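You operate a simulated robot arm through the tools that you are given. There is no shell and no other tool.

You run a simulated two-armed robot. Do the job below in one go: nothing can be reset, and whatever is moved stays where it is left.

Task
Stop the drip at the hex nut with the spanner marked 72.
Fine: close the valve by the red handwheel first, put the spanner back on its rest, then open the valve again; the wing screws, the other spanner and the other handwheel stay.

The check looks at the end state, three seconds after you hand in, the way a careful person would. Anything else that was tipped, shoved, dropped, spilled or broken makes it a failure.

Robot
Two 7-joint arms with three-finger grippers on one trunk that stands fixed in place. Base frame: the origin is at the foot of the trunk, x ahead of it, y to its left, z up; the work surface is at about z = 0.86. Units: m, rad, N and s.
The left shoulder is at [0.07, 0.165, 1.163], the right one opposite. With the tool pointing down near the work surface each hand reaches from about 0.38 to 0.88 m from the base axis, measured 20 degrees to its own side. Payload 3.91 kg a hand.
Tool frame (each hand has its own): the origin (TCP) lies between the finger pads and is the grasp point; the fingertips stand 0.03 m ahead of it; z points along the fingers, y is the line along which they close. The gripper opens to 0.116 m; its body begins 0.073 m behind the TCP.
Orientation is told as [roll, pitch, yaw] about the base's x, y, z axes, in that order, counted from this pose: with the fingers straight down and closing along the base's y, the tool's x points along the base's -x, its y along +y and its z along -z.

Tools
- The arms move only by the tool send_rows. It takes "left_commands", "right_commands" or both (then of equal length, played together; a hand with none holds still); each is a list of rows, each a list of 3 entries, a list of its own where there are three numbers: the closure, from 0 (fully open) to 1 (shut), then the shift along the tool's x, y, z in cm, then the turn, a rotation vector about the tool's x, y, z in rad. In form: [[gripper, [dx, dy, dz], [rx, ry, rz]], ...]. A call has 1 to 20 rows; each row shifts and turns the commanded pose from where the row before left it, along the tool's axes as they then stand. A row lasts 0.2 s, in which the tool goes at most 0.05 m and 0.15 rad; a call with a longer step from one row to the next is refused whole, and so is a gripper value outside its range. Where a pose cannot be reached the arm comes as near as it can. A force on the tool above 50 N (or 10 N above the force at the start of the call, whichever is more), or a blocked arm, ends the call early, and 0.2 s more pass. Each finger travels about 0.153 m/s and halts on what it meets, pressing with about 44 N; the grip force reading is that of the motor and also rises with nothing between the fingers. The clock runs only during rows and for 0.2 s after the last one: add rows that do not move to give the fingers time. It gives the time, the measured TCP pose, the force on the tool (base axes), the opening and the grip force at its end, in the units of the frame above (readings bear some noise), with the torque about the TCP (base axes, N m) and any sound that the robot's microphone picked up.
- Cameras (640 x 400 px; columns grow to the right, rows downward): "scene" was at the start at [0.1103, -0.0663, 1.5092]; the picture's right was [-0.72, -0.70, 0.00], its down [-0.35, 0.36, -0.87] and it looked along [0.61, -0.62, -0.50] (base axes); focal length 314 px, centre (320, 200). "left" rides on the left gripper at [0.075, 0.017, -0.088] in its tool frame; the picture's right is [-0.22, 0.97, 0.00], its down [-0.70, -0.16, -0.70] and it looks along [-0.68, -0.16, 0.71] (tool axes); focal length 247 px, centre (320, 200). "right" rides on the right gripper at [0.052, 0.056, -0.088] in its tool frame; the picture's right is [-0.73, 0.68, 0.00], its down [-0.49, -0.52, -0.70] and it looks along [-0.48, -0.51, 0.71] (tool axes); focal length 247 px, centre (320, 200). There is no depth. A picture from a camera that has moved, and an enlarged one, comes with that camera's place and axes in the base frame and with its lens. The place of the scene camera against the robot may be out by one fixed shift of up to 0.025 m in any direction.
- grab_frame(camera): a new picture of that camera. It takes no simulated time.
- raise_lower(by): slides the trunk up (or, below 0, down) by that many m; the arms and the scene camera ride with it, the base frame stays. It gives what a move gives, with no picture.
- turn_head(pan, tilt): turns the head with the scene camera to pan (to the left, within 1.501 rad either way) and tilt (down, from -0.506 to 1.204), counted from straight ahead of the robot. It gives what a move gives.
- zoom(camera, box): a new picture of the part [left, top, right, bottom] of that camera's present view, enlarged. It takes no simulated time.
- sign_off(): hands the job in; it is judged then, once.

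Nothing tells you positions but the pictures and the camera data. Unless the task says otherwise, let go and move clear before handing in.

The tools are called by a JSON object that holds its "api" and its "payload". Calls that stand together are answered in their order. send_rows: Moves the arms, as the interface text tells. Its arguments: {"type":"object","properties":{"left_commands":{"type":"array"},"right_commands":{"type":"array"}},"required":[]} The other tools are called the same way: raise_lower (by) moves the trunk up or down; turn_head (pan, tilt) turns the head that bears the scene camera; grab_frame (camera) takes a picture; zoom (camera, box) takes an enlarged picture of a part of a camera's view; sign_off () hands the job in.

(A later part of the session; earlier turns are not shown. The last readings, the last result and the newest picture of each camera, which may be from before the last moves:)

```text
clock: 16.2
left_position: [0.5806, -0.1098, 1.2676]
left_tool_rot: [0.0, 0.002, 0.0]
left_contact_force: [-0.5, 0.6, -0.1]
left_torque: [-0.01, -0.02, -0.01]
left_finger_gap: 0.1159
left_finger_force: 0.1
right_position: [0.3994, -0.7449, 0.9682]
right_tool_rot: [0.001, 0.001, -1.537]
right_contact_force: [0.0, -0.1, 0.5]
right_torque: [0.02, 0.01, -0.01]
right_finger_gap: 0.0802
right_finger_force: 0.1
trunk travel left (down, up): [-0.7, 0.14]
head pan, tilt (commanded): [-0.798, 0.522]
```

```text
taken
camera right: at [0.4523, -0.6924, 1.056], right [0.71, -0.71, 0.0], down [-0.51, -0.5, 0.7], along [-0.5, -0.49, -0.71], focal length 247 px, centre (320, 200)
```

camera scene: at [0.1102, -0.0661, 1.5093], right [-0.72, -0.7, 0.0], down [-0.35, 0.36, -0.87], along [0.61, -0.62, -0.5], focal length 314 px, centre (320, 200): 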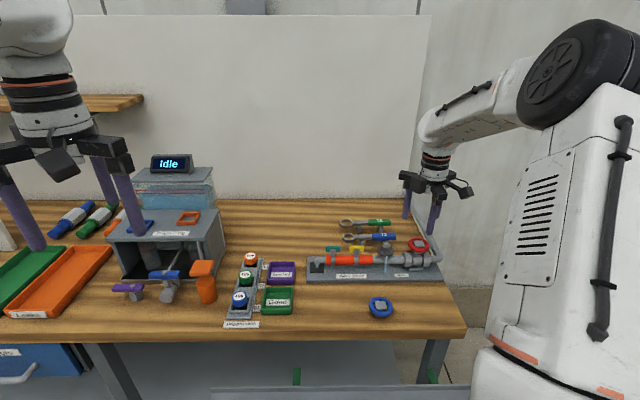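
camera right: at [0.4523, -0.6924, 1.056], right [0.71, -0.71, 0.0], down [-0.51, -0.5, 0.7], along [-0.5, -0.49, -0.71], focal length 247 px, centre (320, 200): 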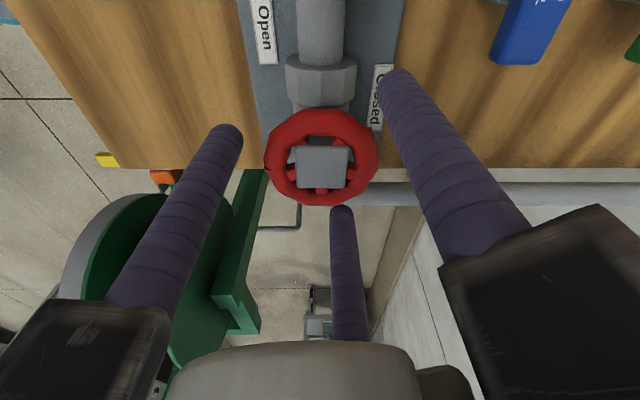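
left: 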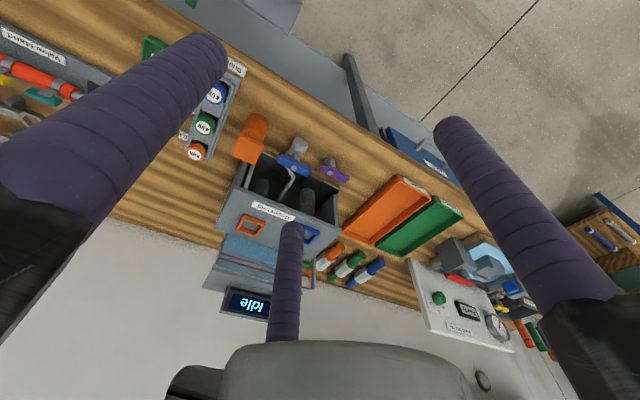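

Centred again. Close on the rim and turn clockwise slowly.

{"api": "send_rows", "payload": {"right_commands": [[0.5, [0, 0, 0], [0, 0, 0]], [0.8, [0, 0, 0], [0, 0, 0]], [0.8, [0, 0, 0], [0, 0, 0]], [0.8, [0, 0, 0], [0, 0, 0]], [0.8, [0, 0, 0], [0, 0, 0.05]], [0.8, [0, 0, 0], [0, 0, 0.05]], [0.8, [0, 0, 0], [0, 0, 0.05]]]}}

{"api": "grab_frame", "payload": {"camera": "right"}}

{"api": "zoom", "payload": {"camera": "scene", "box": [300, 215, 452, 310]}}

```text
clock: 17.8
left_position: [0.5818, -0.1094, 1.2668]
left_tool_rot: [0.0, 0.001, -0.001]
left_contact_force: [0.3, -0.3, -0.6]
left_torque: [0.0, -0.01, 0.0]
left_finger_gap: 0.116
left_finger_force: 0.1
right_position: [0.3991, -0.7457, 0.9682]
right_tool_rot: [0.002, -0.002, -1.687]
right_contact_force: [3.1, -2.4, 3.3]
right_torque: [-0.08, -0.05, 0.02]
right_finger_gap: 0.057
right_finger_force: 44.7
trunk travel left (down, up): [-0.7, 0.14]
head pan, tilt (commanded): [-0.798, 0.522]
```

```text
taken
camera right: at [0.4603, -0.7014, 1.0562], right [0.59, -0.81, 0.0], down [-0.58, -0.42, 0.7], along [-0.56, -0.41, -0.71], focal length 247 px, centre (320, 200)
```

right: 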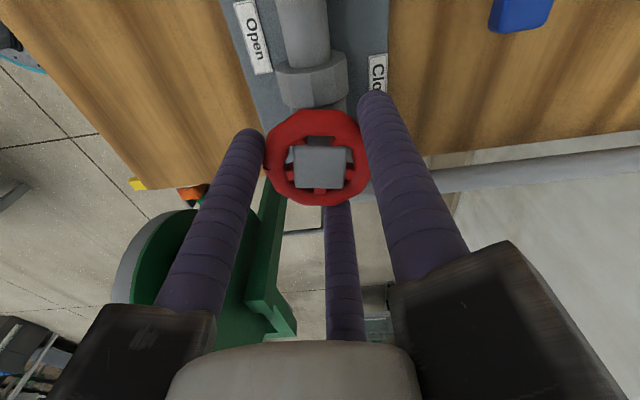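

```text
4.21 times, centred on (376, 262) of scene
camera zoom: at [0.1105, -0.0662, 1.5093], right [-0.72, -0.7, 0.0], down [-0.35, 0.36, -0.87], along [0.61, -0.62, -0.5], focal length 1323 px, centre (84, -63)
```

zoom: 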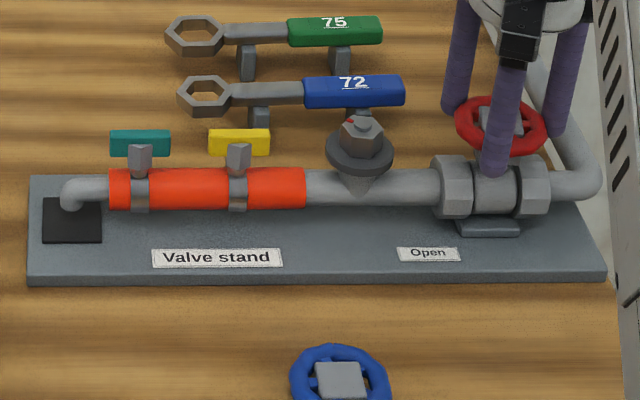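

The drip and the outlet flow have both stopped, so the valve is closed. I'll nudge slightly further for margin, feeling for the stop.

{"api": "send_rows", "payload": {"right_commands": [[0.8, [0, 0, 0], [0, 0, 0.04]], [0.8, [0, 0, 0], [0, 0, 0.04]], [0.8, [0, 0, 0], [0, 0, 0]]]}}

{"api": "grab_frame", "payload": {"camera": "right"}}

```text
clock: 18.6
left_position: [0.5798, -0.1083, 1.2663]
left_tool_rot: [0.001, 0.0, 0.001]
left_contact_force: [1.0, 0.1, -0.5]
left_torque: [-0.01, -0.02, 0.01]
left_finger_gap: 0.116
left_finger_force: 0.1
right_position: [0.3986, -0.7459, 0.9681]
right_tool_rot: [0.002, 0.0, -1.766]
right_contact_force: [4.0, -3.3, 6.2]
right_torque: [-0.09, -0.07, 0.07]
right_finger_gap: 0.0568
right_finger_force: 44.3
trunk travel left (down, up): [-0.7, 0.14]
head pan, tilt (commanded): [-0.798, 0.522]
```

```text
taken
camera right: at [0.4637, -0.7065, 1.0562], right [0.53, -0.85, 0.0], down [-0.61, -0.37, 0.7], along [-0.59, -0.37, -0.71], focal length 247 px, centre (320, 200)
```

right: 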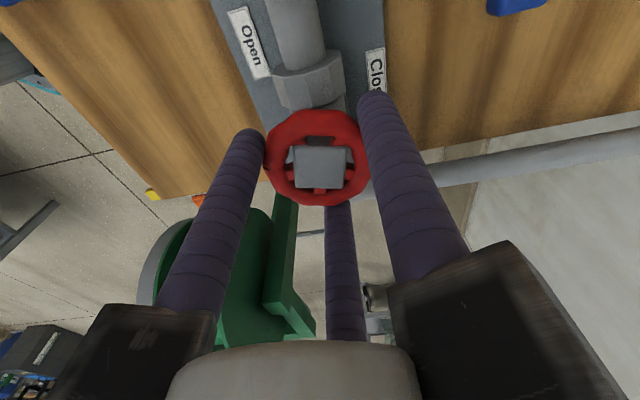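

No hard stop, and the valve is shut. I'll release the wheel, lift, and swing the wrist back to yaw +46° to line up with spanner 72's handle.

{"api": "send_rows", "payload": {"right_commands": [[0.4, [0, 0, 0], [0, 0, 0]], [0.31, [0, 0, 0], [0, 0, 0]], [0.31, [0, 0, -2], [0, 0, 0]], [0.31, [0, 0, -4], [0, 0, 0]], [0.31, [0, 0, -4], [0, 0, 0]], [0.31, [0, 0, 0], [0, 0, -0.1431]], [0.31, [0, 0, 0], [0, 0, -0.1431]], [0.31, [0, 0, 0], [0, 0, -0.1431]], [0.31, [0, 0, 0], [0, 0, -0.1431]], [0.31, [0, 0, 0], [0, 0, -0.1431]], [0.31, [0, 0, 0], [0, 0, -0.1431]], [0.31, [0, 0, 0], [0, 0, -0.1431]], [0.31, [0, 0, 0], [0, 0, -0.1431]], [0.31, [0, 0, 0], [0, 0, -0.1431]]]}}

{"api": "send_rows", "payload": {"right_commands": [[0.31, [0, 0, 0], [0, 0, -0.1431]], [0.31, [0, 0, 0], [0, 0, -0.1431]], [0.31, [0, 0, 0], [0, 0, -0.1431]], [0.31, [0, 0, 0], [0, 0, -0.1431]], [0.31, [0, 0, 0], [0, 0, -0.1431]], [0.31, [0, 0, 0], [0, 0, -0.1431]], [0.31, [0, 0, 0], [0, 0, -0.1431]], [0.31, [0, 0, 0], [0, 0, -0.1431]], [0.31, [0, 0, 0], [0, 0, -0.1431]], [0.31, [0, 0, 0], [0, 0, 0]]]}}

{"api": "zoom", "payload": {"camera": "scene", "box": [300, 215, 452, 310]}}

```text
clock: 21.6
left_position: [0.5824, -0.1092, 1.2656]
left_tool_rot: [0.0, -0.001, 0.0]
left_contact_force: [0.2, 0.1, 0.2]
left_torque: [0.01, -0.01, -0.01]
left_finger_gap: 0.1157
left_finger_force: 0.1
right_position: [0.3978, -0.7461, 1.0674]
right_tool_rot: [0.0, 0.0, -0.476]
right_contact_force: [-0.6, -0.7, -0.1]
right_torque: [0.03, 0.0, 0.0]
right_finger_gap: 0.08
right_finger_force: 0.0
trunk travel left (down, up): [-0.7, 0.14]
head pan, tilt (commanded): [-0.798, 0.522]
```

```text
clock: 23.8
left_position: [0.5817, -0.1093, 1.2671]
left_tool_rot: [0.001, 0.001, 0.0]
left_contact_force: [-0.1, -0.9, 1.1]
left_torque: [0.03, -0.01, 0.0]
left_finger_gap: 0.1163
left_finger_force: 0.2
right_position: [0.3984, -0.7467, 1.0684]
right_tool_rot: [0.001, 0.001, 0.811]
right_contact_force: [-0.3, 0.3, 0.2]
right_torque: [0.0, 0.03, 0.02]
right_finger_gap: 0.08
right_finger_force: 0.1
trunk travel left (down, up): [-0.7, 0.14]
head pan, tilt (commanded): [-0.798, 0.522]
```

```text
4.21 times, centred on (376, 262) of scene
camera zoom: at [0.1102, -0.0665, 1.5092], right [-0.72, -0.7, 0.0], down [-0.35, 0.36, -0.87], along [0.61, -0.62, -0.5], focal length 1323 px, centre (84, -63)
```

zoom: 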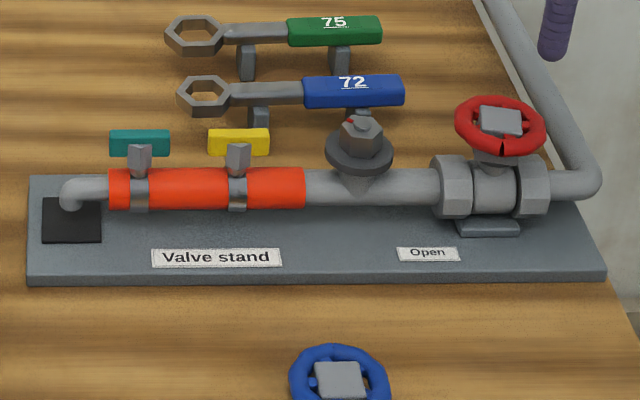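

Flow stays off. Next I go above the blue spanner's handle and check alignment.

{"api": "send_rows", "payload": {"right_commands": [[0.31, [-1.68, -3.03, 0.5], [0, 0, 0]], [0.31, [-1.68, -3.03, 0.5], [0, 0, 0]], [0.31, [-1.68, -3.03, 0.5], [0, 0, 0]], [0.31, [-1.66, -3.01, 0.5], [0, 0, 0]], [0.31, [0, 0, 0], [0, 0, 0]]]}}

{"api": "grab_frame", "payload": {"camera": "right"}}

{"api": "grab_frame", "payload": {"camera": "scene"}}

```text
clock: 25.0
left_position: [0.5794, -0.1088, 1.2677]
left_tool_rot: [0.001, -0.001, 0.0]
left_contact_force: [0.0, 0.3, -0.4]
left_torque: [-0.02, -0.05, -0.02]
left_finger_gap: 0.1162
left_finger_force: 0.1
right_position: [0.5324, -0.7811, 1.0491]
right_tool_rot: [-0.002, -0.002, 0.808]
right_contact_force: [0.1, 0.4, 0.1]
right_torque: [-0.02, -0.03, 0.02]
right_finger_gap: 0.08
right_finger_force: 0.0
trunk travel left (down, up): [-0.7, 0.14]
head pan, tilt (commanded): [-0.798, 0.522]
```

```text
taken
camera right: at [0.4539, -0.7813, 1.1365], right [0.01, 1.0, 0.0], down [0.71, -0.01, 0.7], along [0.7, -0.01, -0.71], focal length 247 px, centre (320, 200)
```

right: 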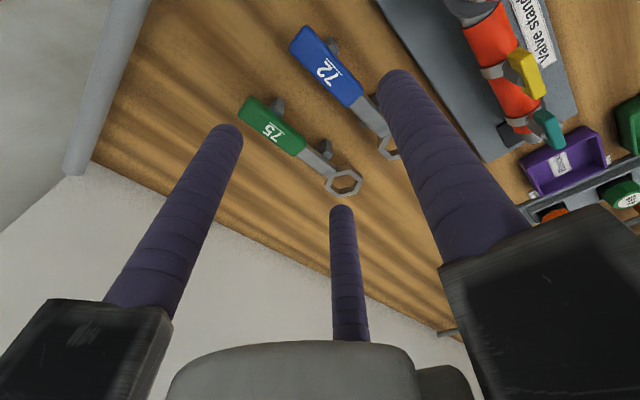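

```text
taken
camera scene: at [0.1088, -0.0661, 1.5094], right [-0.72, -0.7, 0.0], down [-0.35, 0.36, -0.87], along [0.61, -0.62, -0.5], focal length 314 px, centre (320, 200)
```

scene: 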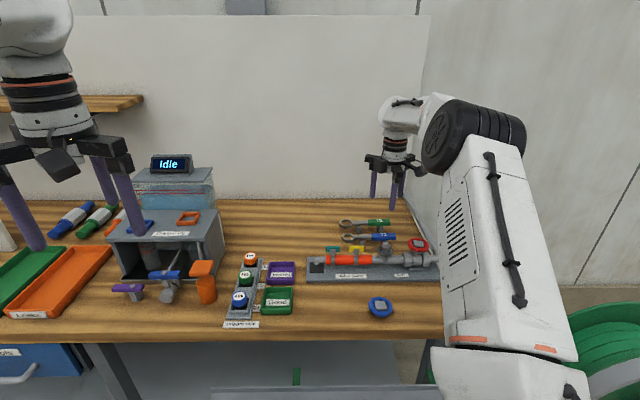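

{"api": "zoom", "payload": {"camera": "right", "box": [280, 15, 376, 115]}}

{"api": "zoom", "payload": {"camera": "scene", "box": [330, 150, 426, 250]}}

```text
4.00 times, centred on (328, 65) of right
camera zoom: at [0.4539, -0.7813, 1.1365], right [0.01, 1.0, 0.0], down [0.71, -0.01, 0.7], along [0.7, -0.01, -0.71], focal length 988 px, centre (288, 740)
```

zoom: 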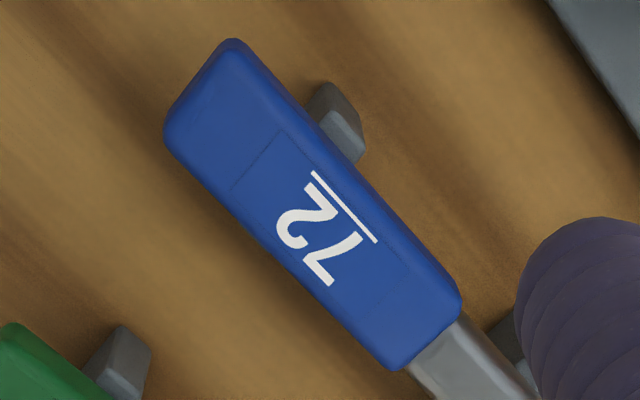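

```text
4.00 times, centred on (378, 200) of scene
camera zoom: at [0.1088, -0.0661, 1.5094], right [-0.72, -0.7, 0.0], down [-0.35, 0.36, -0.87], along [0.61, -0.62, -0.5], focal length 1256 px, centre (88, 200)
```

zoom: 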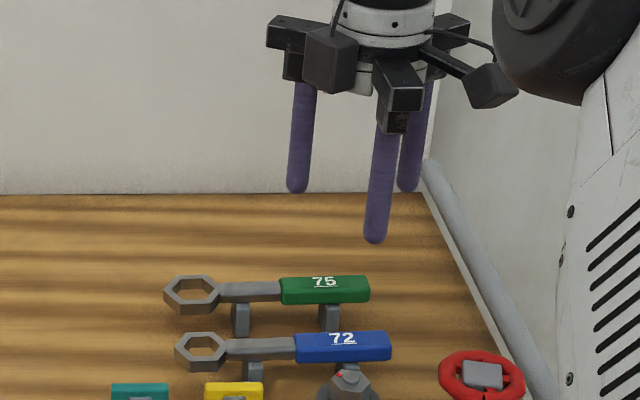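

Alignment on the handle looks good (handle centre ≈[0.526, −0.7765]). I'll descend so the fingertips flank the handle just above the post tops.

{"api": "send_rows", "payload": {"right_commands": [[0.31, [0, 0, 4], [0, 0, 0]], [0.31, [0, 0, 4], [0, 0, 0]], [0.31, [0, 0, 2.5], [0, 0, 0]], [0.31, [0, 0, 1.5], [0, 0, 0]], [0.31, [0, 0, 0.8], [0, 0, 0]], [0.31, [0, 0, 0], [0, 0, 0]]]}}

{"api": "grab_frame", "payload": {"camera": "right"}}

{"api": "zoom", "payload": {"camera": "scene", "box": [340, 180, 436, 255]}}

```text
clock: 26.4
left_position: [0.5821, -0.1093, 1.2666]
left_tool_rot: [0.0, 0.001, 0.001]
left_contact_force: [-0.6, 0.0, 0.9]
left_torque: [0.03, 0.01, 0.0]
left_finger_gap: 0.1163
left_finger_force: 0.1
right_position: [0.5327, -0.781, 0.9208]
right_tool_rot: [-0.001, -0.002, 0.809]
right_contact_force: [-0.2, -0.8, 0.4]
right_torque: [0.0, -0.02, 0.02]
right_finger_gap: 0.08
right_finger_force: 0.1
trunk travel left (down, up): [-0.7, 0.14]
head pan, tilt (commanded): [-0.798, 0.522]
```

```text
taken
camera right: at [0.4552, -0.7815, 1.0082], right [0.01, 1.0, 0.0], down [0.71, -0.01, 0.7], along [0.7, -0.01, -0.71], focal length 247 px, centre (320, 200)
```

right: 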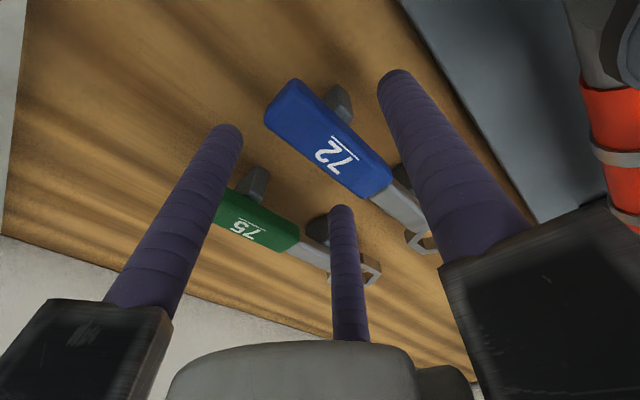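

```text
5.33 times, centred on (388, 218) of scene
camera zoom: at [0.1102, -0.0663, 1.5092], right [-0.72, -0.7, 0.0], down [-0.35, 0.36, -0.87], along [0.61, -0.62, -0.5], focal length 1675 px, centre (-43, 107)
```

zoom: 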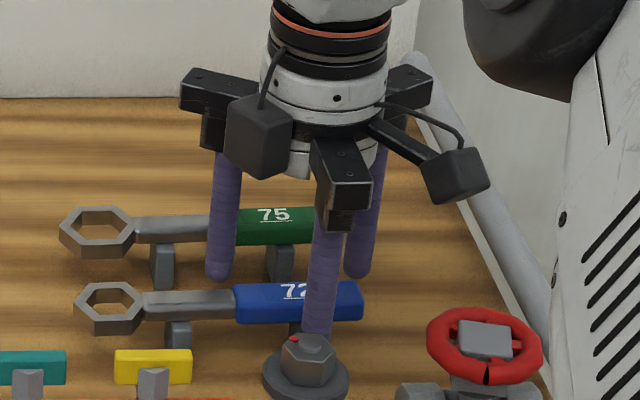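

{"api": "zoom", "payload": {"camera": "right", "box": [250, 65, 410, 215]}}

```text
2.67 times, centred on (330, 140) of right
camera zoom: at [0.4552, -0.7815, 1.0082], right [0.01, 1.0, 0.0], down [0.71, -0.01, 0.7], along [0.7, -0.01, -0.71], focal length 659 px, centre (293, 360)
```

zoom: 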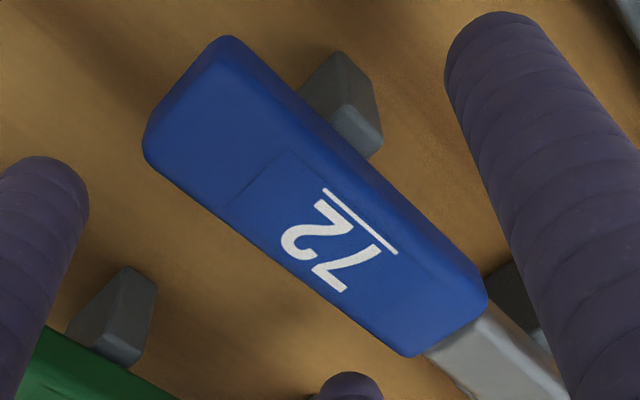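

The handle centre sits ~3.5 mm toward the robot from the ideal spot, so I'll shift by that and close gently.

{"api": "send_rows", "payload": {"right_commands": [[0.31, [0, 0.34, 0.1], [0, 0, 0]], [0.31, [0, 0, 0], [0, 0, 0]], [0.5, [0, 0, 0], [0, 0, 0]], [0.6, [0, 0, 0], [0, 0, 0]], [0.7, [0, 0, 0], [0, 0, 0]], [0.85, [0, 0, 0], [0, 0, 0]], [0.9, [0, 0, 0], [0, 0, 0]], [0.9, [0, 0, 0], [0, 0, 0]]]}}

{"api": "grab_frame", "payload": {"camera": "right"}}

{"api": "zoom", "payload": {"camera": "scene", "box": [330, 190, 426, 255]}}

```text
clock: 28.2
left_position: [0.5814, -0.1089, 1.266]
left_tool_rot: [0.0, 0.002, -0.002]
left_contact_force: [0.3, 0.1, 0.3]
left_torque: [0.04, -0.02, -0.01]
left_finger_gap: 0.116
left_finger_force: 0.0
right_position: [0.5299, -0.7788, 0.9207]
right_tool_rot: [0.0, 0.0, 0.809]
right_contact_force: [-0.5, 0.5, 0.4]
right_torque: [0.05, 0.03, 0.01]
right_finger_gap: 0.0359
right_finger_force: 43.8
trunk travel left (down, up): [-0.7, 0.14]
head pan, tilt (commanded): [-0.798, 0.522]
```

```text
taken
camera right: at [0.4527, -0.779, 1.0074], right [0.01, 1.0, 0.0], down [0.71, -0.01, 0.7], along [0.7, -0.01, -0.71], focal length 247 px, centre (320, 200)
```

right: 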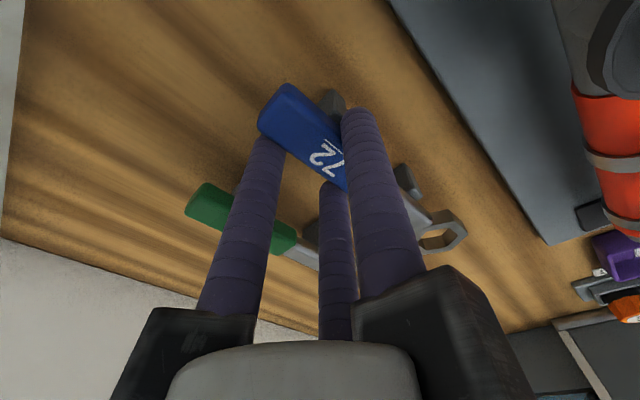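

```text
6.15 times, centred on (378, 222) of scene
camera zoom: at [0.1102, -0.0663, 1.5093], right [-0.72, -0.7, 0.0], down [-0.35, 0.36, -0.87], along [0.61, -0.62, -0.5], focal length 1933 px, centre (-37, 62)
```

zoom: 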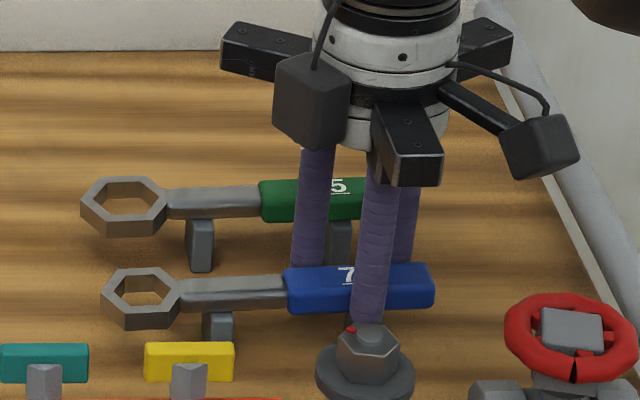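

Grip is firm. I'll lift it straight up, slowly at first, and check that it comes up level.

{"api": "send_rows", "payload": {"right_commands": [[0.9, [0, 0, -0.5], [0, 0, 0]], [0.9, [0, 0, -1.5], [0, 0, 0]], [0.9, [0, 0, -2], [0, 0, 0]], [0.9, [0, 0, -3], [0, 0, 0]], [0.9, [0, 0, -3], [0, 0, 0]], [0.9, [0, 0, 0], [0, 0, 0]]]}}

{"api": "grab_frame", "payload": {"camera": "right"}}

{"api": "zoom", "payload": {"camera": "scene", "box": [330, 170, 426, 250]}}

```text
clock: 29.6
left_position: [0.5822, -0.1092, 1.2664]
left_tool_rot: [0.0, 0.0, -0.001]
left_contact_force: [-0.4, -0.5, 0.3]
left_torque: [0.04, 0.02, 0.01]
left_finger_gap: 0.1161
left_finger_force: 0.1
right_position: [0.531, -0.7799, 1.0189]
right_tool_rot: [-0.001, 0.0, 0.809]
right_contact_force: [-0.1, -0.4, -0.6]
right_torque: [-0.01, 0.05, 0.0]
right_finger_gap: 0.036
right_finger_force: 44.2
trunk travel left (down, up): [-0.7, 0.14]
head pan, tilt (commanded): [-0.798, 0.522]
```

```text
taken
camera right: at [0.4527, -0.7794, 1.1069], right [0.01, 1.0, 0.0], down [0.71, -0.01, 0.7], along [0.7, -0.01, -0.71], focal length 247 px, centre (320, 200)
```

right: 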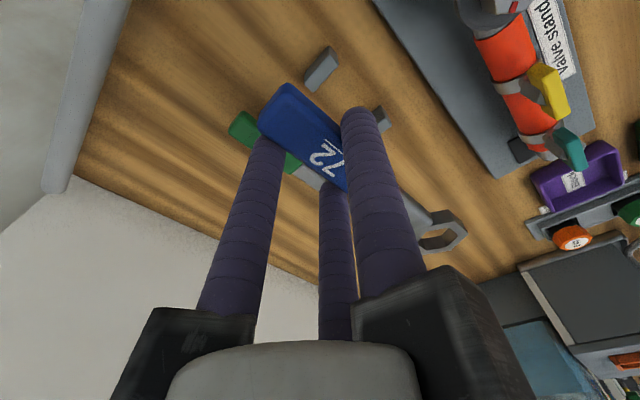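

```text
5.00 times, centred on (378, 210) of scene
camera zoom: at [0.1109, -0.0672, 1.5091], right [-0.72, -0.7, 0.0], down [-0.35, 0.36, -0.87], along [0.61, -0.62, -0.5], focal length 1571 px, centre (30, 150)
```

zoom: 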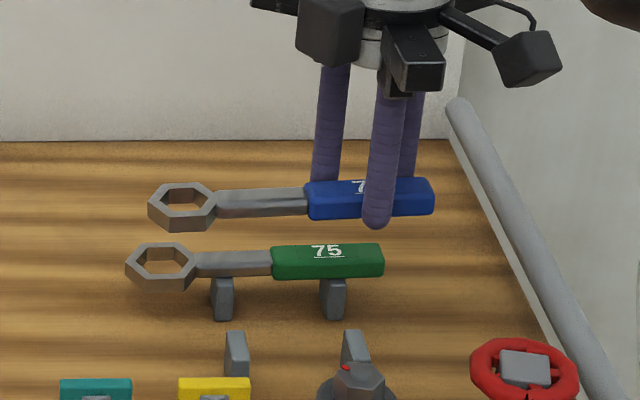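

The spanner is lifted level. I'll measure exactly where the ring sits relative to the hand.

{"api": "zoom", "payload": {"camera": "right", "box": [396, 190, 484, 270]}}

{"api": "zoom", "payload": {"camera": "scene", "box": [355, 195, 435, 255]}}

{"api": "zoom", "payload": {"camera": "right", "box": [240, 30, 420, 200]}}

```text
5.00 times, centred on (440, 230) of right
camera zoom: at [0.4527, -0.7794, 1.1069], right [0.01, 1.0, 0.0], down [0.71, -0.01, 0.7], along [0.7, -0.01, -0.71], focal length 1235 px, centre (-280, 50)
```

zoom: 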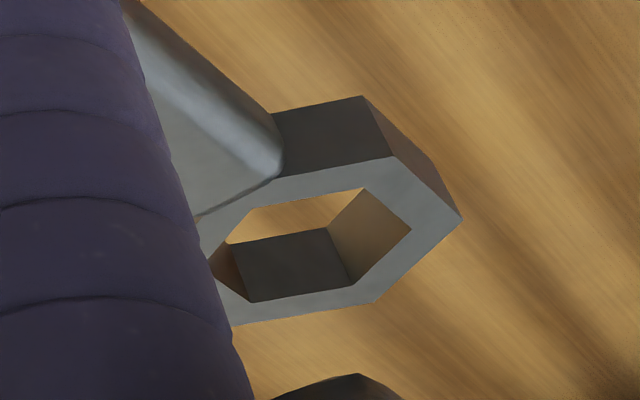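

```text
6.67 times, centred on (395, 225) of scene
camera zoom: at [0.1109, -0.0672, 1.5091], right [-0.72, -0.7, 0.0], down [-0.35, 0.36, -0.87], along [0.61, -0.62, -0.5], focal length 2094 px, centre (-180, 33)
```

zoom: 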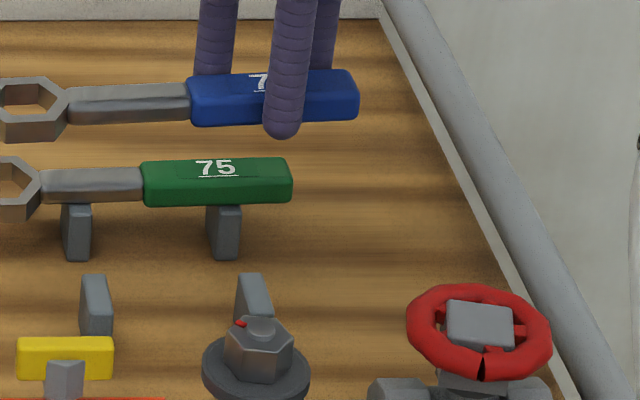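

```text
2.35 times, centred on (330, 115) of right
camera zoom: at [0.4527, -0.7794, 1.1069], right [0.01, 1.0, 0.0], down [0.71, -0.01, 0.7], along [0.7, -0.01, -0.71], focal length 581 px, centre (296, 400)
```

zoom: 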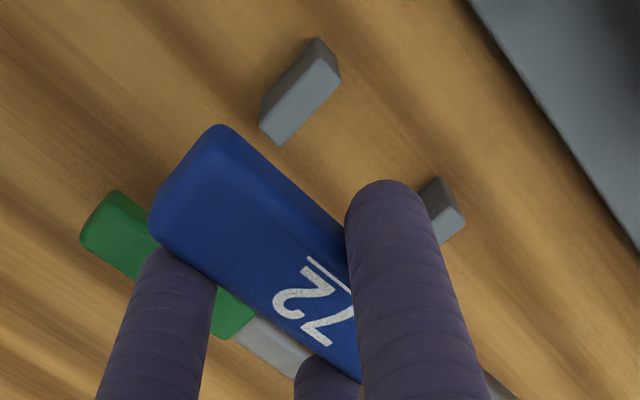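

The ring centre is at tool [−0.109, +0.007, +0.019], handle aligned with tool x. I'll carry it over to the front of the nut and yaw to −26° (handle azimuth 154°, matching the nut's flats), staying high.

{"api": "send_rows", "payload": {"right_commands": [[0.9, [0.288, 3.635, -0.267], [0, 0, 0]], [0.9, [0.288, 3.635, -0.267], [0, 0, 0]], [0.9, [0.288, 3.635, -0.267], [0, 0, 0]], [0.9, [0.288, 3.635, -0.267], [0, 0, 0]], [0.9, [0.288, 3.635, -0.267], [0, 0, 0]], [0.9, [0.288, 3.635, -0.267], [0, 0, 0]], [0.9, [0, 0, 0], [0, 0, 0.1403]], [0.9, [0, 0, 0], [0, 0, 0.1403]], [0.9, [0, 0, 0], [0, 0, 0.1403]], [0.9, [0, 0, 0], [0, 0, 0.1403]], [0.9, [0, 0, 0], [0, 0, 0.1403]], [0.9, [0, 0, 0], [0, 0, 0.1403]], [0.9, [0, 0, 0], [0, 0, 0.1403]], [0.9, [0, 0, 0], [0, 0, 0.1403]], [0.9, [0, 0, 0], [0, 0, 0.1403]], [0.9, [0, 0, 0], [0, 0, 0]]]}}

{"api": "grab_frame", "payload": {"camera": "right"}}

{"api": "zoom", "payload": {"camera": "scene", "box": [330, 190, 458, 270]}}

```text
clock: 33.0
left_position: [0.5806, -0.1086, 1.266]
left_tool_rot: [0.001, -0.002, -0.001]
left_contact_force: [-0.4, -0.8, -0.9]
left_torque: [-0.05, -0.01, -0.01]
left_finger_gap: 0.116
left_finger_force: 0.1
right_position: [0.3606, -0.6406, 1.0356]
right_tool_rot: [0.002, 0.0, -0.456]
right_contact_force: [0.8, 0.5, -1.0]
right_torque: [0.02, 0.02, 0.02]
right_finger_gap: 0.0362
right_finger_force: 43.9
trunk travel left (down, up): [-0.7, 0.14]
head pan, tilt (commanded): [-0.798, 0.522]
```

```text
taken
camera right: at [0.3373, -0.5687, 1.1228], right [0.96, 0.29, 0.0], down [0.21, -0.68, 0.7], along [0.2, -0.67, -0.71], focal length 247 px, centre (320, 200)
```

right: 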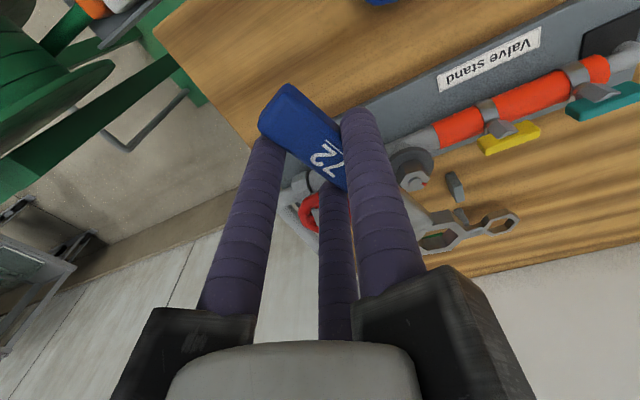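

```text
5.00 times, centred on (394, 230) of scene
camera zoom: at [0.1102, -0.0666, 1.5092], right [-0.72, -0.7, 0.0], down [-0.35, 0.36, -0.87], along [0.61, -0.62, -0.5], focal length 1571 px, centre (-50, 50)
```

zoom: 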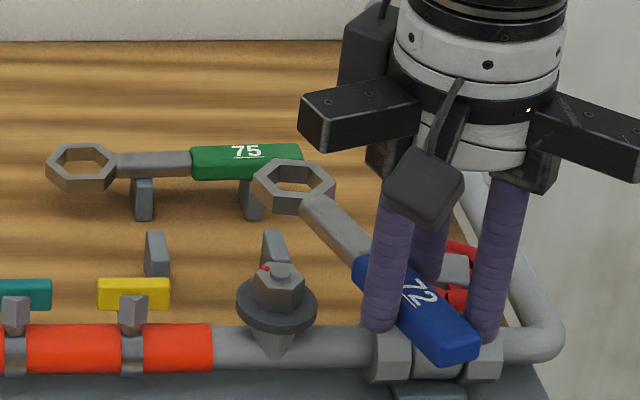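

The ring hovers over the nut. I'll measure the relative offset with closer zooms in both cameras.

{"api": "zoom", "payload": {"camera": "scene", "box": [366, 214, 414, 259]}}

{"api": "zoom", "payload": {"camera": "right", "box": [380, 140, 480, 260]}}

```text
8.89 times, centred on (390, 236) of scene
camera zoom: at [0.1102, -0.0666, 1.5092], right [-0.72, -0.7, 0.0], down [-0.35, 0.36, -0.87], along [0.61, -0.62, -0.5], focal length 2792 px, centre (-302, -124)
```

zoom: 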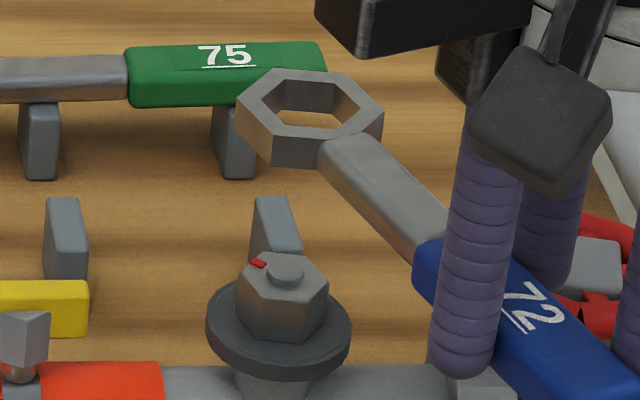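

```text
3.33 times, centred on (430, 200) of right
camera zoom: at [0.3373, -0.5687, 1.1228], right [0.96, 0.29, 0.0], down [0.21, -0.68, 0.7], along [0.2, -0.67, -0.71], focal length 823 px, centre (-47, 200)
```

zoom: 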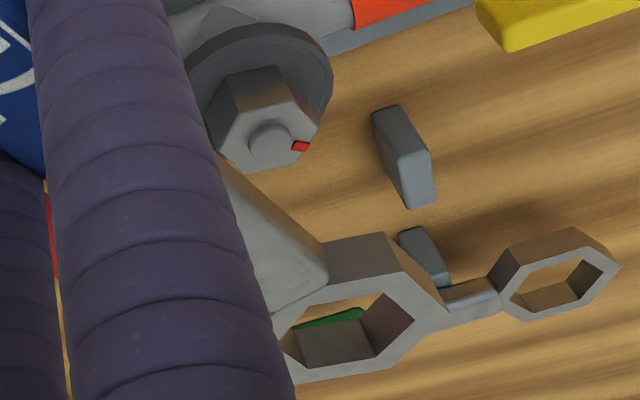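

{"api": "zoom", "payload": {"camera": "scene", "box": [388, 218, 412, 234]}}

{"api": "zoom", "payload": {"camera": "scene", "box": [384, 238, 412, 258]}}

{"api": "zoom", "payload": {"camera": "right", "box": [400, 200, 480, 260]}}

```text
16.00 times, centred on (400, 226) of scene
camera zoom: at [0.1102, -0.0666, 1.5092], right [-0.72, -0.7, 0.0], down [-0.35, 0.36, -0.87], along [0.61, -0.62, -0.5], focal length 5026 px, centre (-960, -216)
```

zoom: 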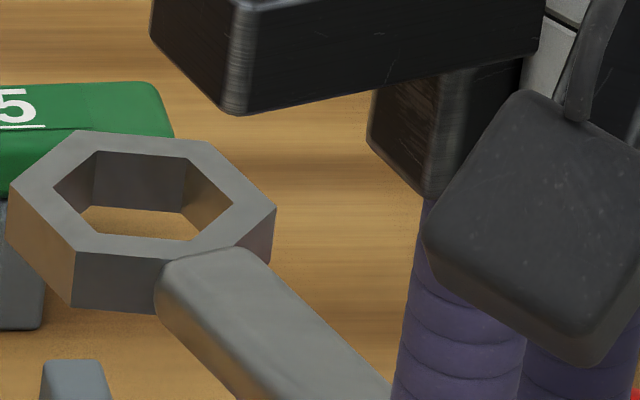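

```text
16.00 times, centred on (398, 248) of scene
camera zoom: at [0.1102, -0.0666, 1.5092], right [-0.72, -0.7, 0.0], down [-0.35, 0.36, -0.87], along [0.61, -0.62, -0.5], focal length 5026 px, centre (-928, -568)
```

zoom: 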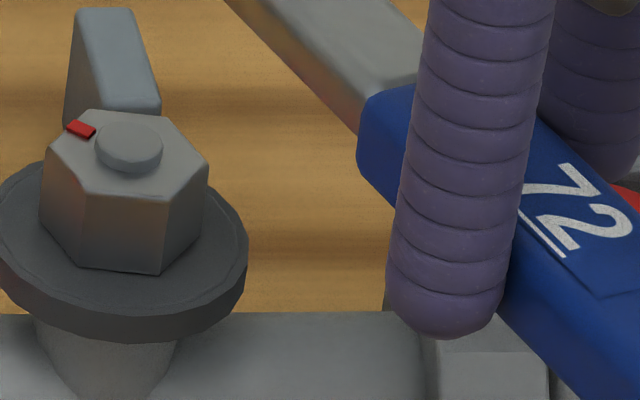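

```text
6.67 times, centred on (440, 230) of right
camera zoom: at [0.3373, -0.5687, 1.1228], right [0.96, 0.29, 0.0], down [0.21, -0.68, 0.7], along [0.2, -0.67, -0.71], focal length 1646 px, centre (-480, 0)
```

zoom: 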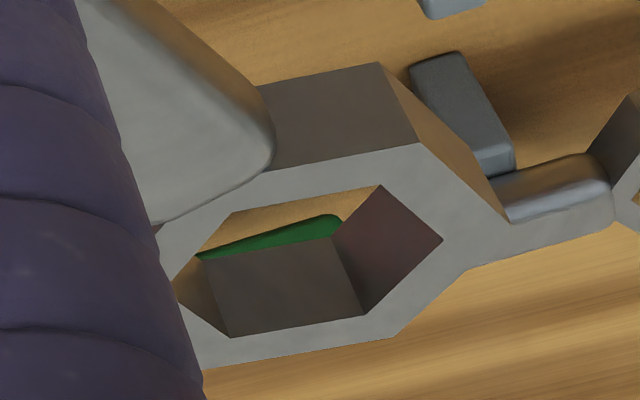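

By both cameras the ring is within about 1.3 mm of the nut axis. I'll make that small correction and lower to just above the stud, then look again.

{"api": "send_rows", "payload": {"right_commands": [[0.9, [-0.13, 0.02, 2.0], [0, 0, 0]], [0.9, [0, 0, 2.0], [0, 0, 0]], [0.9, [0, 0, 0.7], [0, 0, 0]], [0.9, [0, 0, 0], [0, 0, 0]]]}}

{"api": "zoom", "payload": {"camera": "scene", "box": [380, 226, 420, 256]}}

{"api": "zoom", "payload": {"camera": "right", "box": [390, 180, 490, 260]}}

```text
clock: 34.0
left_position: [0.5814, -0.1091, 1.266]
left_tool_rot: [0.001, 0.002, 0.0]
left_contact_force: [-0.1, 0.4, 0.3]
left_torque: [0.01, 0.03, 0.03]
left_finger_gap: 0.1162
left_finger_force: 0.0
right_position: [0.3622, -0.6412, 0.9898]
right_tool_rot: [0.0, -0.001, -0.454]
right_contact_force: [-0.2, 0.7, -1.2]
right_torque: [-0.01, 0.07, -0.02]
right_finger_gap: 0.0359
right_finger_force: 44.1
trunk travel left (down, up): [-0.7, 0.14]
head pan, tilt (commanded): [-0.798, 0.522]
```

```text
13.33 times, centred on (400, 241) of scene
camera zoom: at [0.1104, -0.0666, 1.5092], right [-0.72, -0.7, 0.0], down [-0.35, 0.36, -0.87], along [0.61, -0.62, -0.5], focal length 4188 px, centre (-747, -347)
```

zoom: 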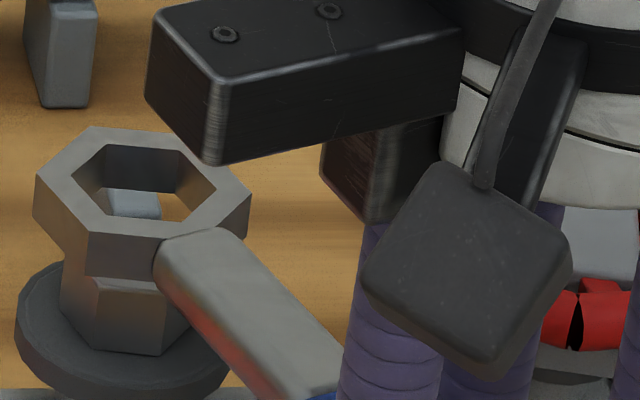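

```text
5.00 times, centred on (440, 220) of right
camera zoom: at [0.3383, -0.5692, 1.0759], right [0.96, 0.29, 0.0], down [0.21, -0.68, 0.7], along [0.2, -0.67, -0.71], focal length 1235 px, centre (-280, 100)
```

zoom: 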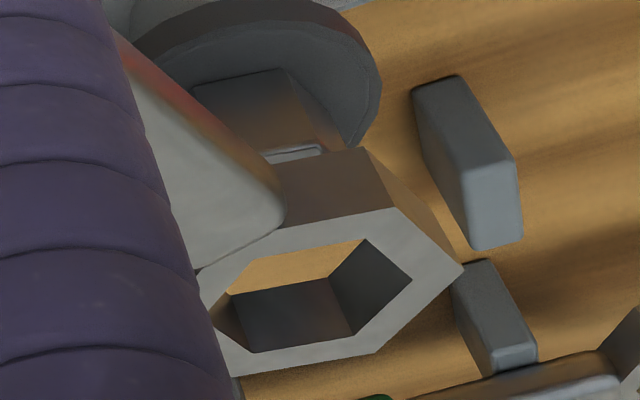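

The ring is laterally centred over the nut in the scene view. I'll lower gently, watching the contact force to see whether it drops over the nut.

{"api": "send_rows", "payload": {"right_commands": [[0.9, [0, 0, 0.5], [0, 0, 0]], [0.9, [0, 0, 0.3], [0, 0, 0]], [0.9, [0, 0, 0.2], [0, 0, 0]], [0.9, [0, 0, 0.2], [0, 0, 0]], [0.9, [0, 0, 0.2], [0, 0, 0]]]}}

{"api": "zoom", "payload": {"camera": "scene", "box": [380, 226, 420, 256]}}

{"api": "zoom", "payload": {"camera": "right", "box": [390, 180, 490, 260]}}

```text
clock: 35.2
left_position: [0.5799, -0.1077, 1.2672]
left_tool_rot: [-0.002, -0.002, -0.001]
left_contact_force: [0.3, -0.6, -0.8]
left_torque: [0.03, -0.01, -0.02]
left_finger_gap: 0.116
left_finger_force: 0.0
right_position: [0.362, -0.6414, 0.9762]
right_tool_rot: [-0.002, -0.003, -0.454]
right_contact_force: [0.1, -2.9, 17.6]
right_torque: [-0.74, -1.65, -0.27]
right_finger_gap: 0.0364
right_finger_force: 43.9
trunk travel left (down, up): [-0.7, 0.14]
head pan, tilt (commanded): [-0.798, 0.522]
```

```text
13.33 times, centred on (400, 241) of scene
camera zoom: at [0.1088, -0.0646, 1.5095], right [-0.72, -0.7, 0.0], down [-0.35, 0.36, -0.87], along [0.61, -0.62, -0.5], focal length 4188 px, centre (-747, -347)
```

zoom: 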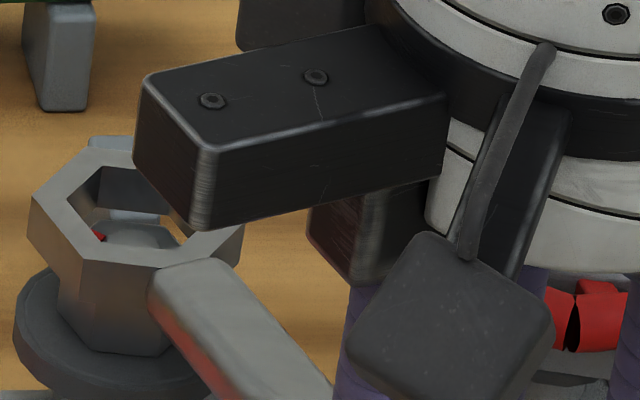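

```text
5.00 times, centred on (440, 220) of right
camera zoom: at [0.3379, -0.5681, 1.0634], right [0.96, 0.29, 0.0], down [0.21, -0.68, 0.7], along [0.21, -0.67, -0.71], focal length 1235 px, centre (-280, 100)
```

zoom: 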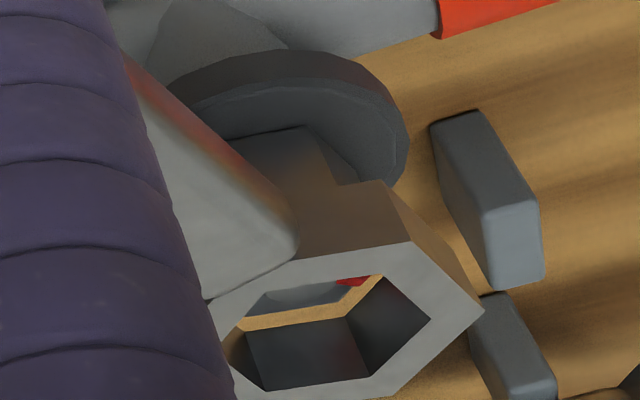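

Contact at the nut's top: through the ring hole I can see a gap on the far side, so the ring is a few millimetres too far from the robot. I'll zoom to quantify.

{"api": "zoom", "payload": {"camera": "right", "box": [425, 225, 489, 265]}}

{"api": "zoom", "payload": {"camera": "scene", "box": [380, 234, 404, 252]}}

```text
10.00 times, centred on (457, 245) of right
camera zoom: at [0.3379, -0.5681, 1.0634], right [0.96, 0.29, 0.0], down [0.21, -0.68, 0.7], along [0.21, -0.67, -0.71], focal length 2470 px, centre (-1050, -250)
```

zoom: 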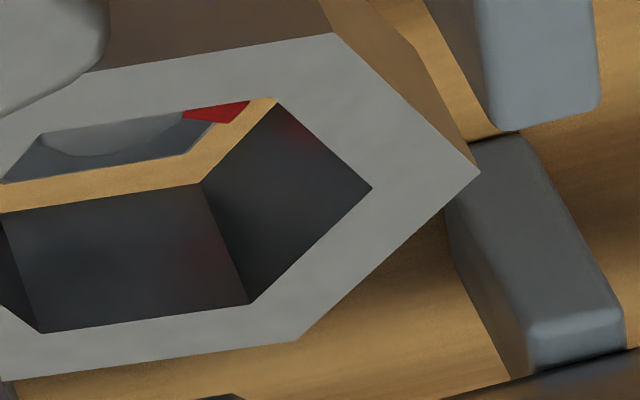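

```text
16.00 times, centred on (392, 243) of scene
camera zoom: at [0.1088, -0.0646, 1.5095], right [-0.72, -0.7, 0.0], down [-0.35, 0.36, -0.87], along [0.61, -0.62, -0.5], focal length 5026 px, centre (-832, -488)
```

zoom: 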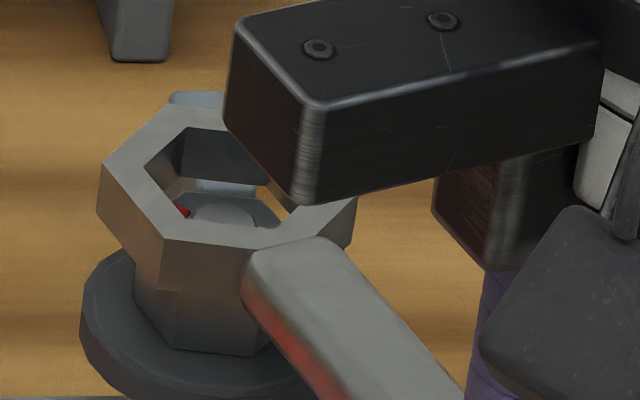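

The ring is about 2.7 mm too far back. I'll lift slightly, shift toward the robot by that much, and lower again.

{"api": "send_rows", "payload": {"right_commands": [[0.9, [0, 0, -0.5], [0, 0, 0]], [0.9, [0.26, 0.1, 0], [0, 0, 0]], [0.9, [0, 0, 0], [0, 0, 0]], [0.9, [0, 0, 0.3], [0, 0, 0]], [0.9, [0, 0, 0.2], [0, 0, 0]], [0.9, [0, 0, 0.2], [0, 0, 0]], [0.9, [0, 0, 0.2], [0, 0, 0]]]}}

{"api": "zoom", "payload": {"camera": "scene", "box": [380, 230, 412, 254]}}

{"api": "zoom", "payload": {"camera": "right", "box": [405, 215, 485, 265]}}

```text
clock: 36.8
left_position: [0.583, -0.1091, 1.2667]
left_tool_rot: [0.0, 0.001, -0.001]
left_contact_force: [-0.1, 0.2, -0.1]
left_torque: [-0.01, -0.02, -0.01]
left_finger_gap: 0.116
left_finger_force: 0.0
right_position: [0.3589, -0.6398, 0.9693]
right_tool_rot: [-0.002, -0.001, -0.453]
right_contact_force: [1.0, 0.3, -1.2]
right_torque: [-0.01, 0.05, 0.0]
right_finger_gap: 0.0362
right_finger_force: 43.6
trunk travel left (down, up): [-0.7, 0.14]
head pan, tilt (commanded): [-0.798, 0.522]
```

```text
16.00 times, centred on (396, 242) of scene
camera zoom: at [0.1103, -0.0666, 1.5092], right [-0.72, -0.7, 0.0], down [-0.35, 0.36, -0.87], along [0.61, -0.62, -0.5], focal length 5026 px, centre (-896, -472)
```

zoom: 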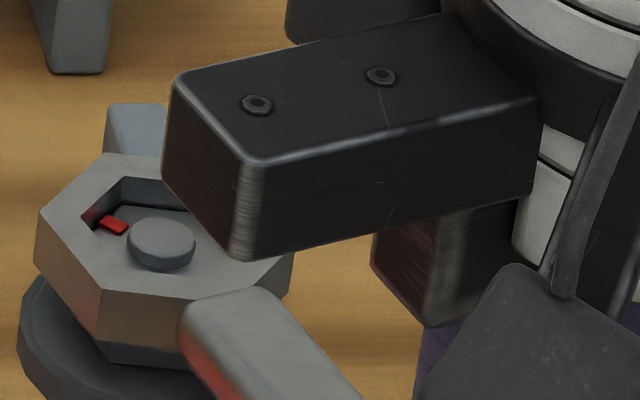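

```text
8.00 times, centred on (445, 240) of right
camera zoom: at [0.3365, -0.5671, 1.0579], right [0.96, 0.29, 0.0], down [0.21, -0.68, 0.7], along [0.2, -0.67, -0.71], focal length 1976 px, centre (-680, -120)
```

zoom: 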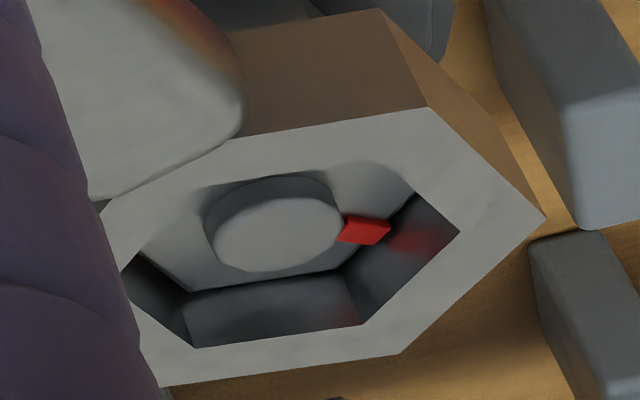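

The ring has dropped over the nut with no contact force. I'll lower 2 mm more and begin swinging the handle clockwise about the nut axis.

{"api": "send_rows", "payload": {"right_commands": [[0.9, [0, 0, 0.2], [0, 0, 0]], [0.9, [0, 0, 0], [0, 0, 0]], [0.9, [0.009, 1.121, 0], [0, 0, 0.1]], [0.9, [0.009, 1.121, 0], [0, 0, 0.1]], [0.9, [0, 0, 0], [0, 0, 0]]]}}

{"api": "zoom", "payload": {"camera": "right", "box": [405, 215, 485, 265]}}

{"api": "zoom", "payload": {"camera": "scene", "box": [370, 220, 434, 260]}}

```text
clock: 38.0
left_position: [0.5827, -0.1107, 1.2666]
left_tool_rot: [-0.001, 0.0, 0.0]
left_contact_force: [-0.1, 0.2, -0.2]
left_torque: [0.01, 0.01, 0.05]
left_finger_gap: 0.1161
left_finger_force: 0.2
right_position: [0.3702, -0.6209, 0.9689]
right_tool_rot: [0.0, 0.0, -0.654]
right_contact_force: [0.9, -1.9, -0.2]
right_torque: [-0.05, -0.05, -0.14]
right_finger_gap: 0.036
right_finger_force: 43.9
trunk travel left (down, up): [-0.7, 0.14]
head pan, tilt (commanded): [-0.798, 0.522]
```

```text
8.00 times, centred on (445, 240) of right
camera zoom: at [0.3628, -0.5447, 1.0562], right [1.0, 0.09, 0.0], down [0.07, -0.71, 0.7], along [0.07, -0.7, -0.71], focal length 1976 px, centre (-680, -120)
```

zoom: 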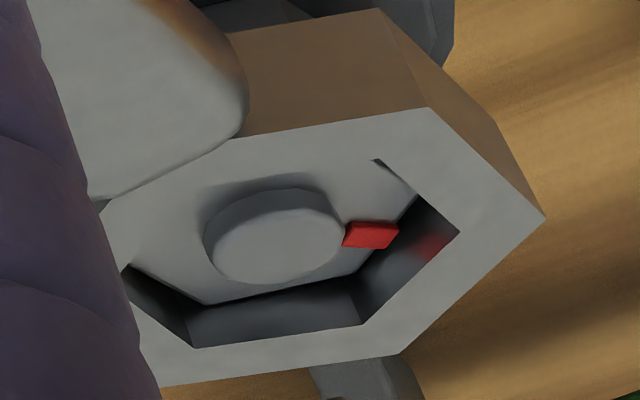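

```text
10.00 times, centred on (402, 240) of scene
camera zoom: at [0.1103, -0.0669, 1.5092], right [-0.72, -0.7, 0.0], down [-0.35, 0.36, -0.87], along [0.61, -0.62, -0.5], focal length 3141 px, centre (-500, -200)
```

zoom: 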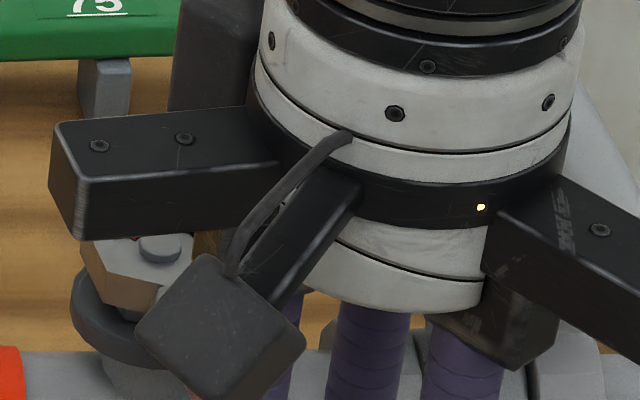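

The red mark moves with the ring, so the nut is turning with little resistance. I'll keep going in small strokes and watch the torque.

{"api": "send_rows", "payload": {"right_commands": [[0.9, [0.009, 1.121, 0], [0, 0, 0.1]], [0.9, [0.009, 1.121, 0], [0, 0, 0.1]], [0.9, [0.009, 1.121, 0], [0, 0, 0.1]], [0.9, [0, 0, 0], [0, 0, 0]]]}}

{"api": "zoom", "payload": {"camera": "right", "box": [405, 215, 485, 265]}}

```text
clock: 39.0
left_position: [0.5822, -0.1101, 1.2671]
left_tool_rot: [0.0, 0.0, -0.001]
left_contact_force: [0.4, 0.4, 0.2]
left_torque: [0.0, -0.02, -0.02]
left_finger_gap: 0.1162
left_finger_force: 0.1
right_position: [0.3932, -0.5956, 0.9686]
right_tool_rot: [0.0, -0.001, -0.956]
right_contact_force: [3.1, -3.3, 1.6]
right_torque: [-0.31, -0.25, 0.03]
right_finger_gap: 0.036
right_finger_force: 43.8
trunk travel left (down, up): [-0.7, 0.14]
head pan, tilt (commanded): [-0.798, 0.522]
```

```text
8.00 times, centred on (445, 240) of right
camera zoom: at [0.408, -0.5215, 1.0559], right [0.98, -0.2, 0.0], down [-0.15, -0.7, 0.7], along [-0.14, -0.69, -0.71], focal length 1976 px, centre (-680, -120)
```

zoom: 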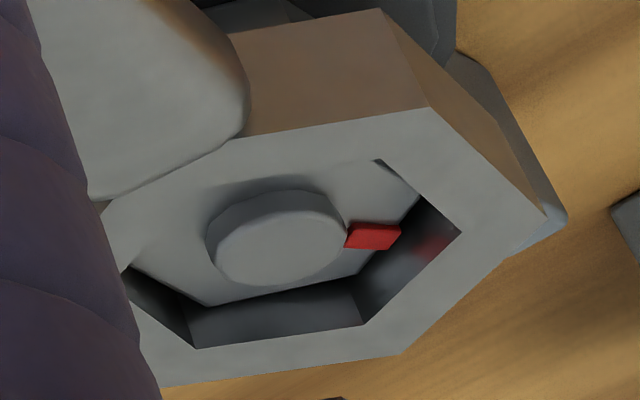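

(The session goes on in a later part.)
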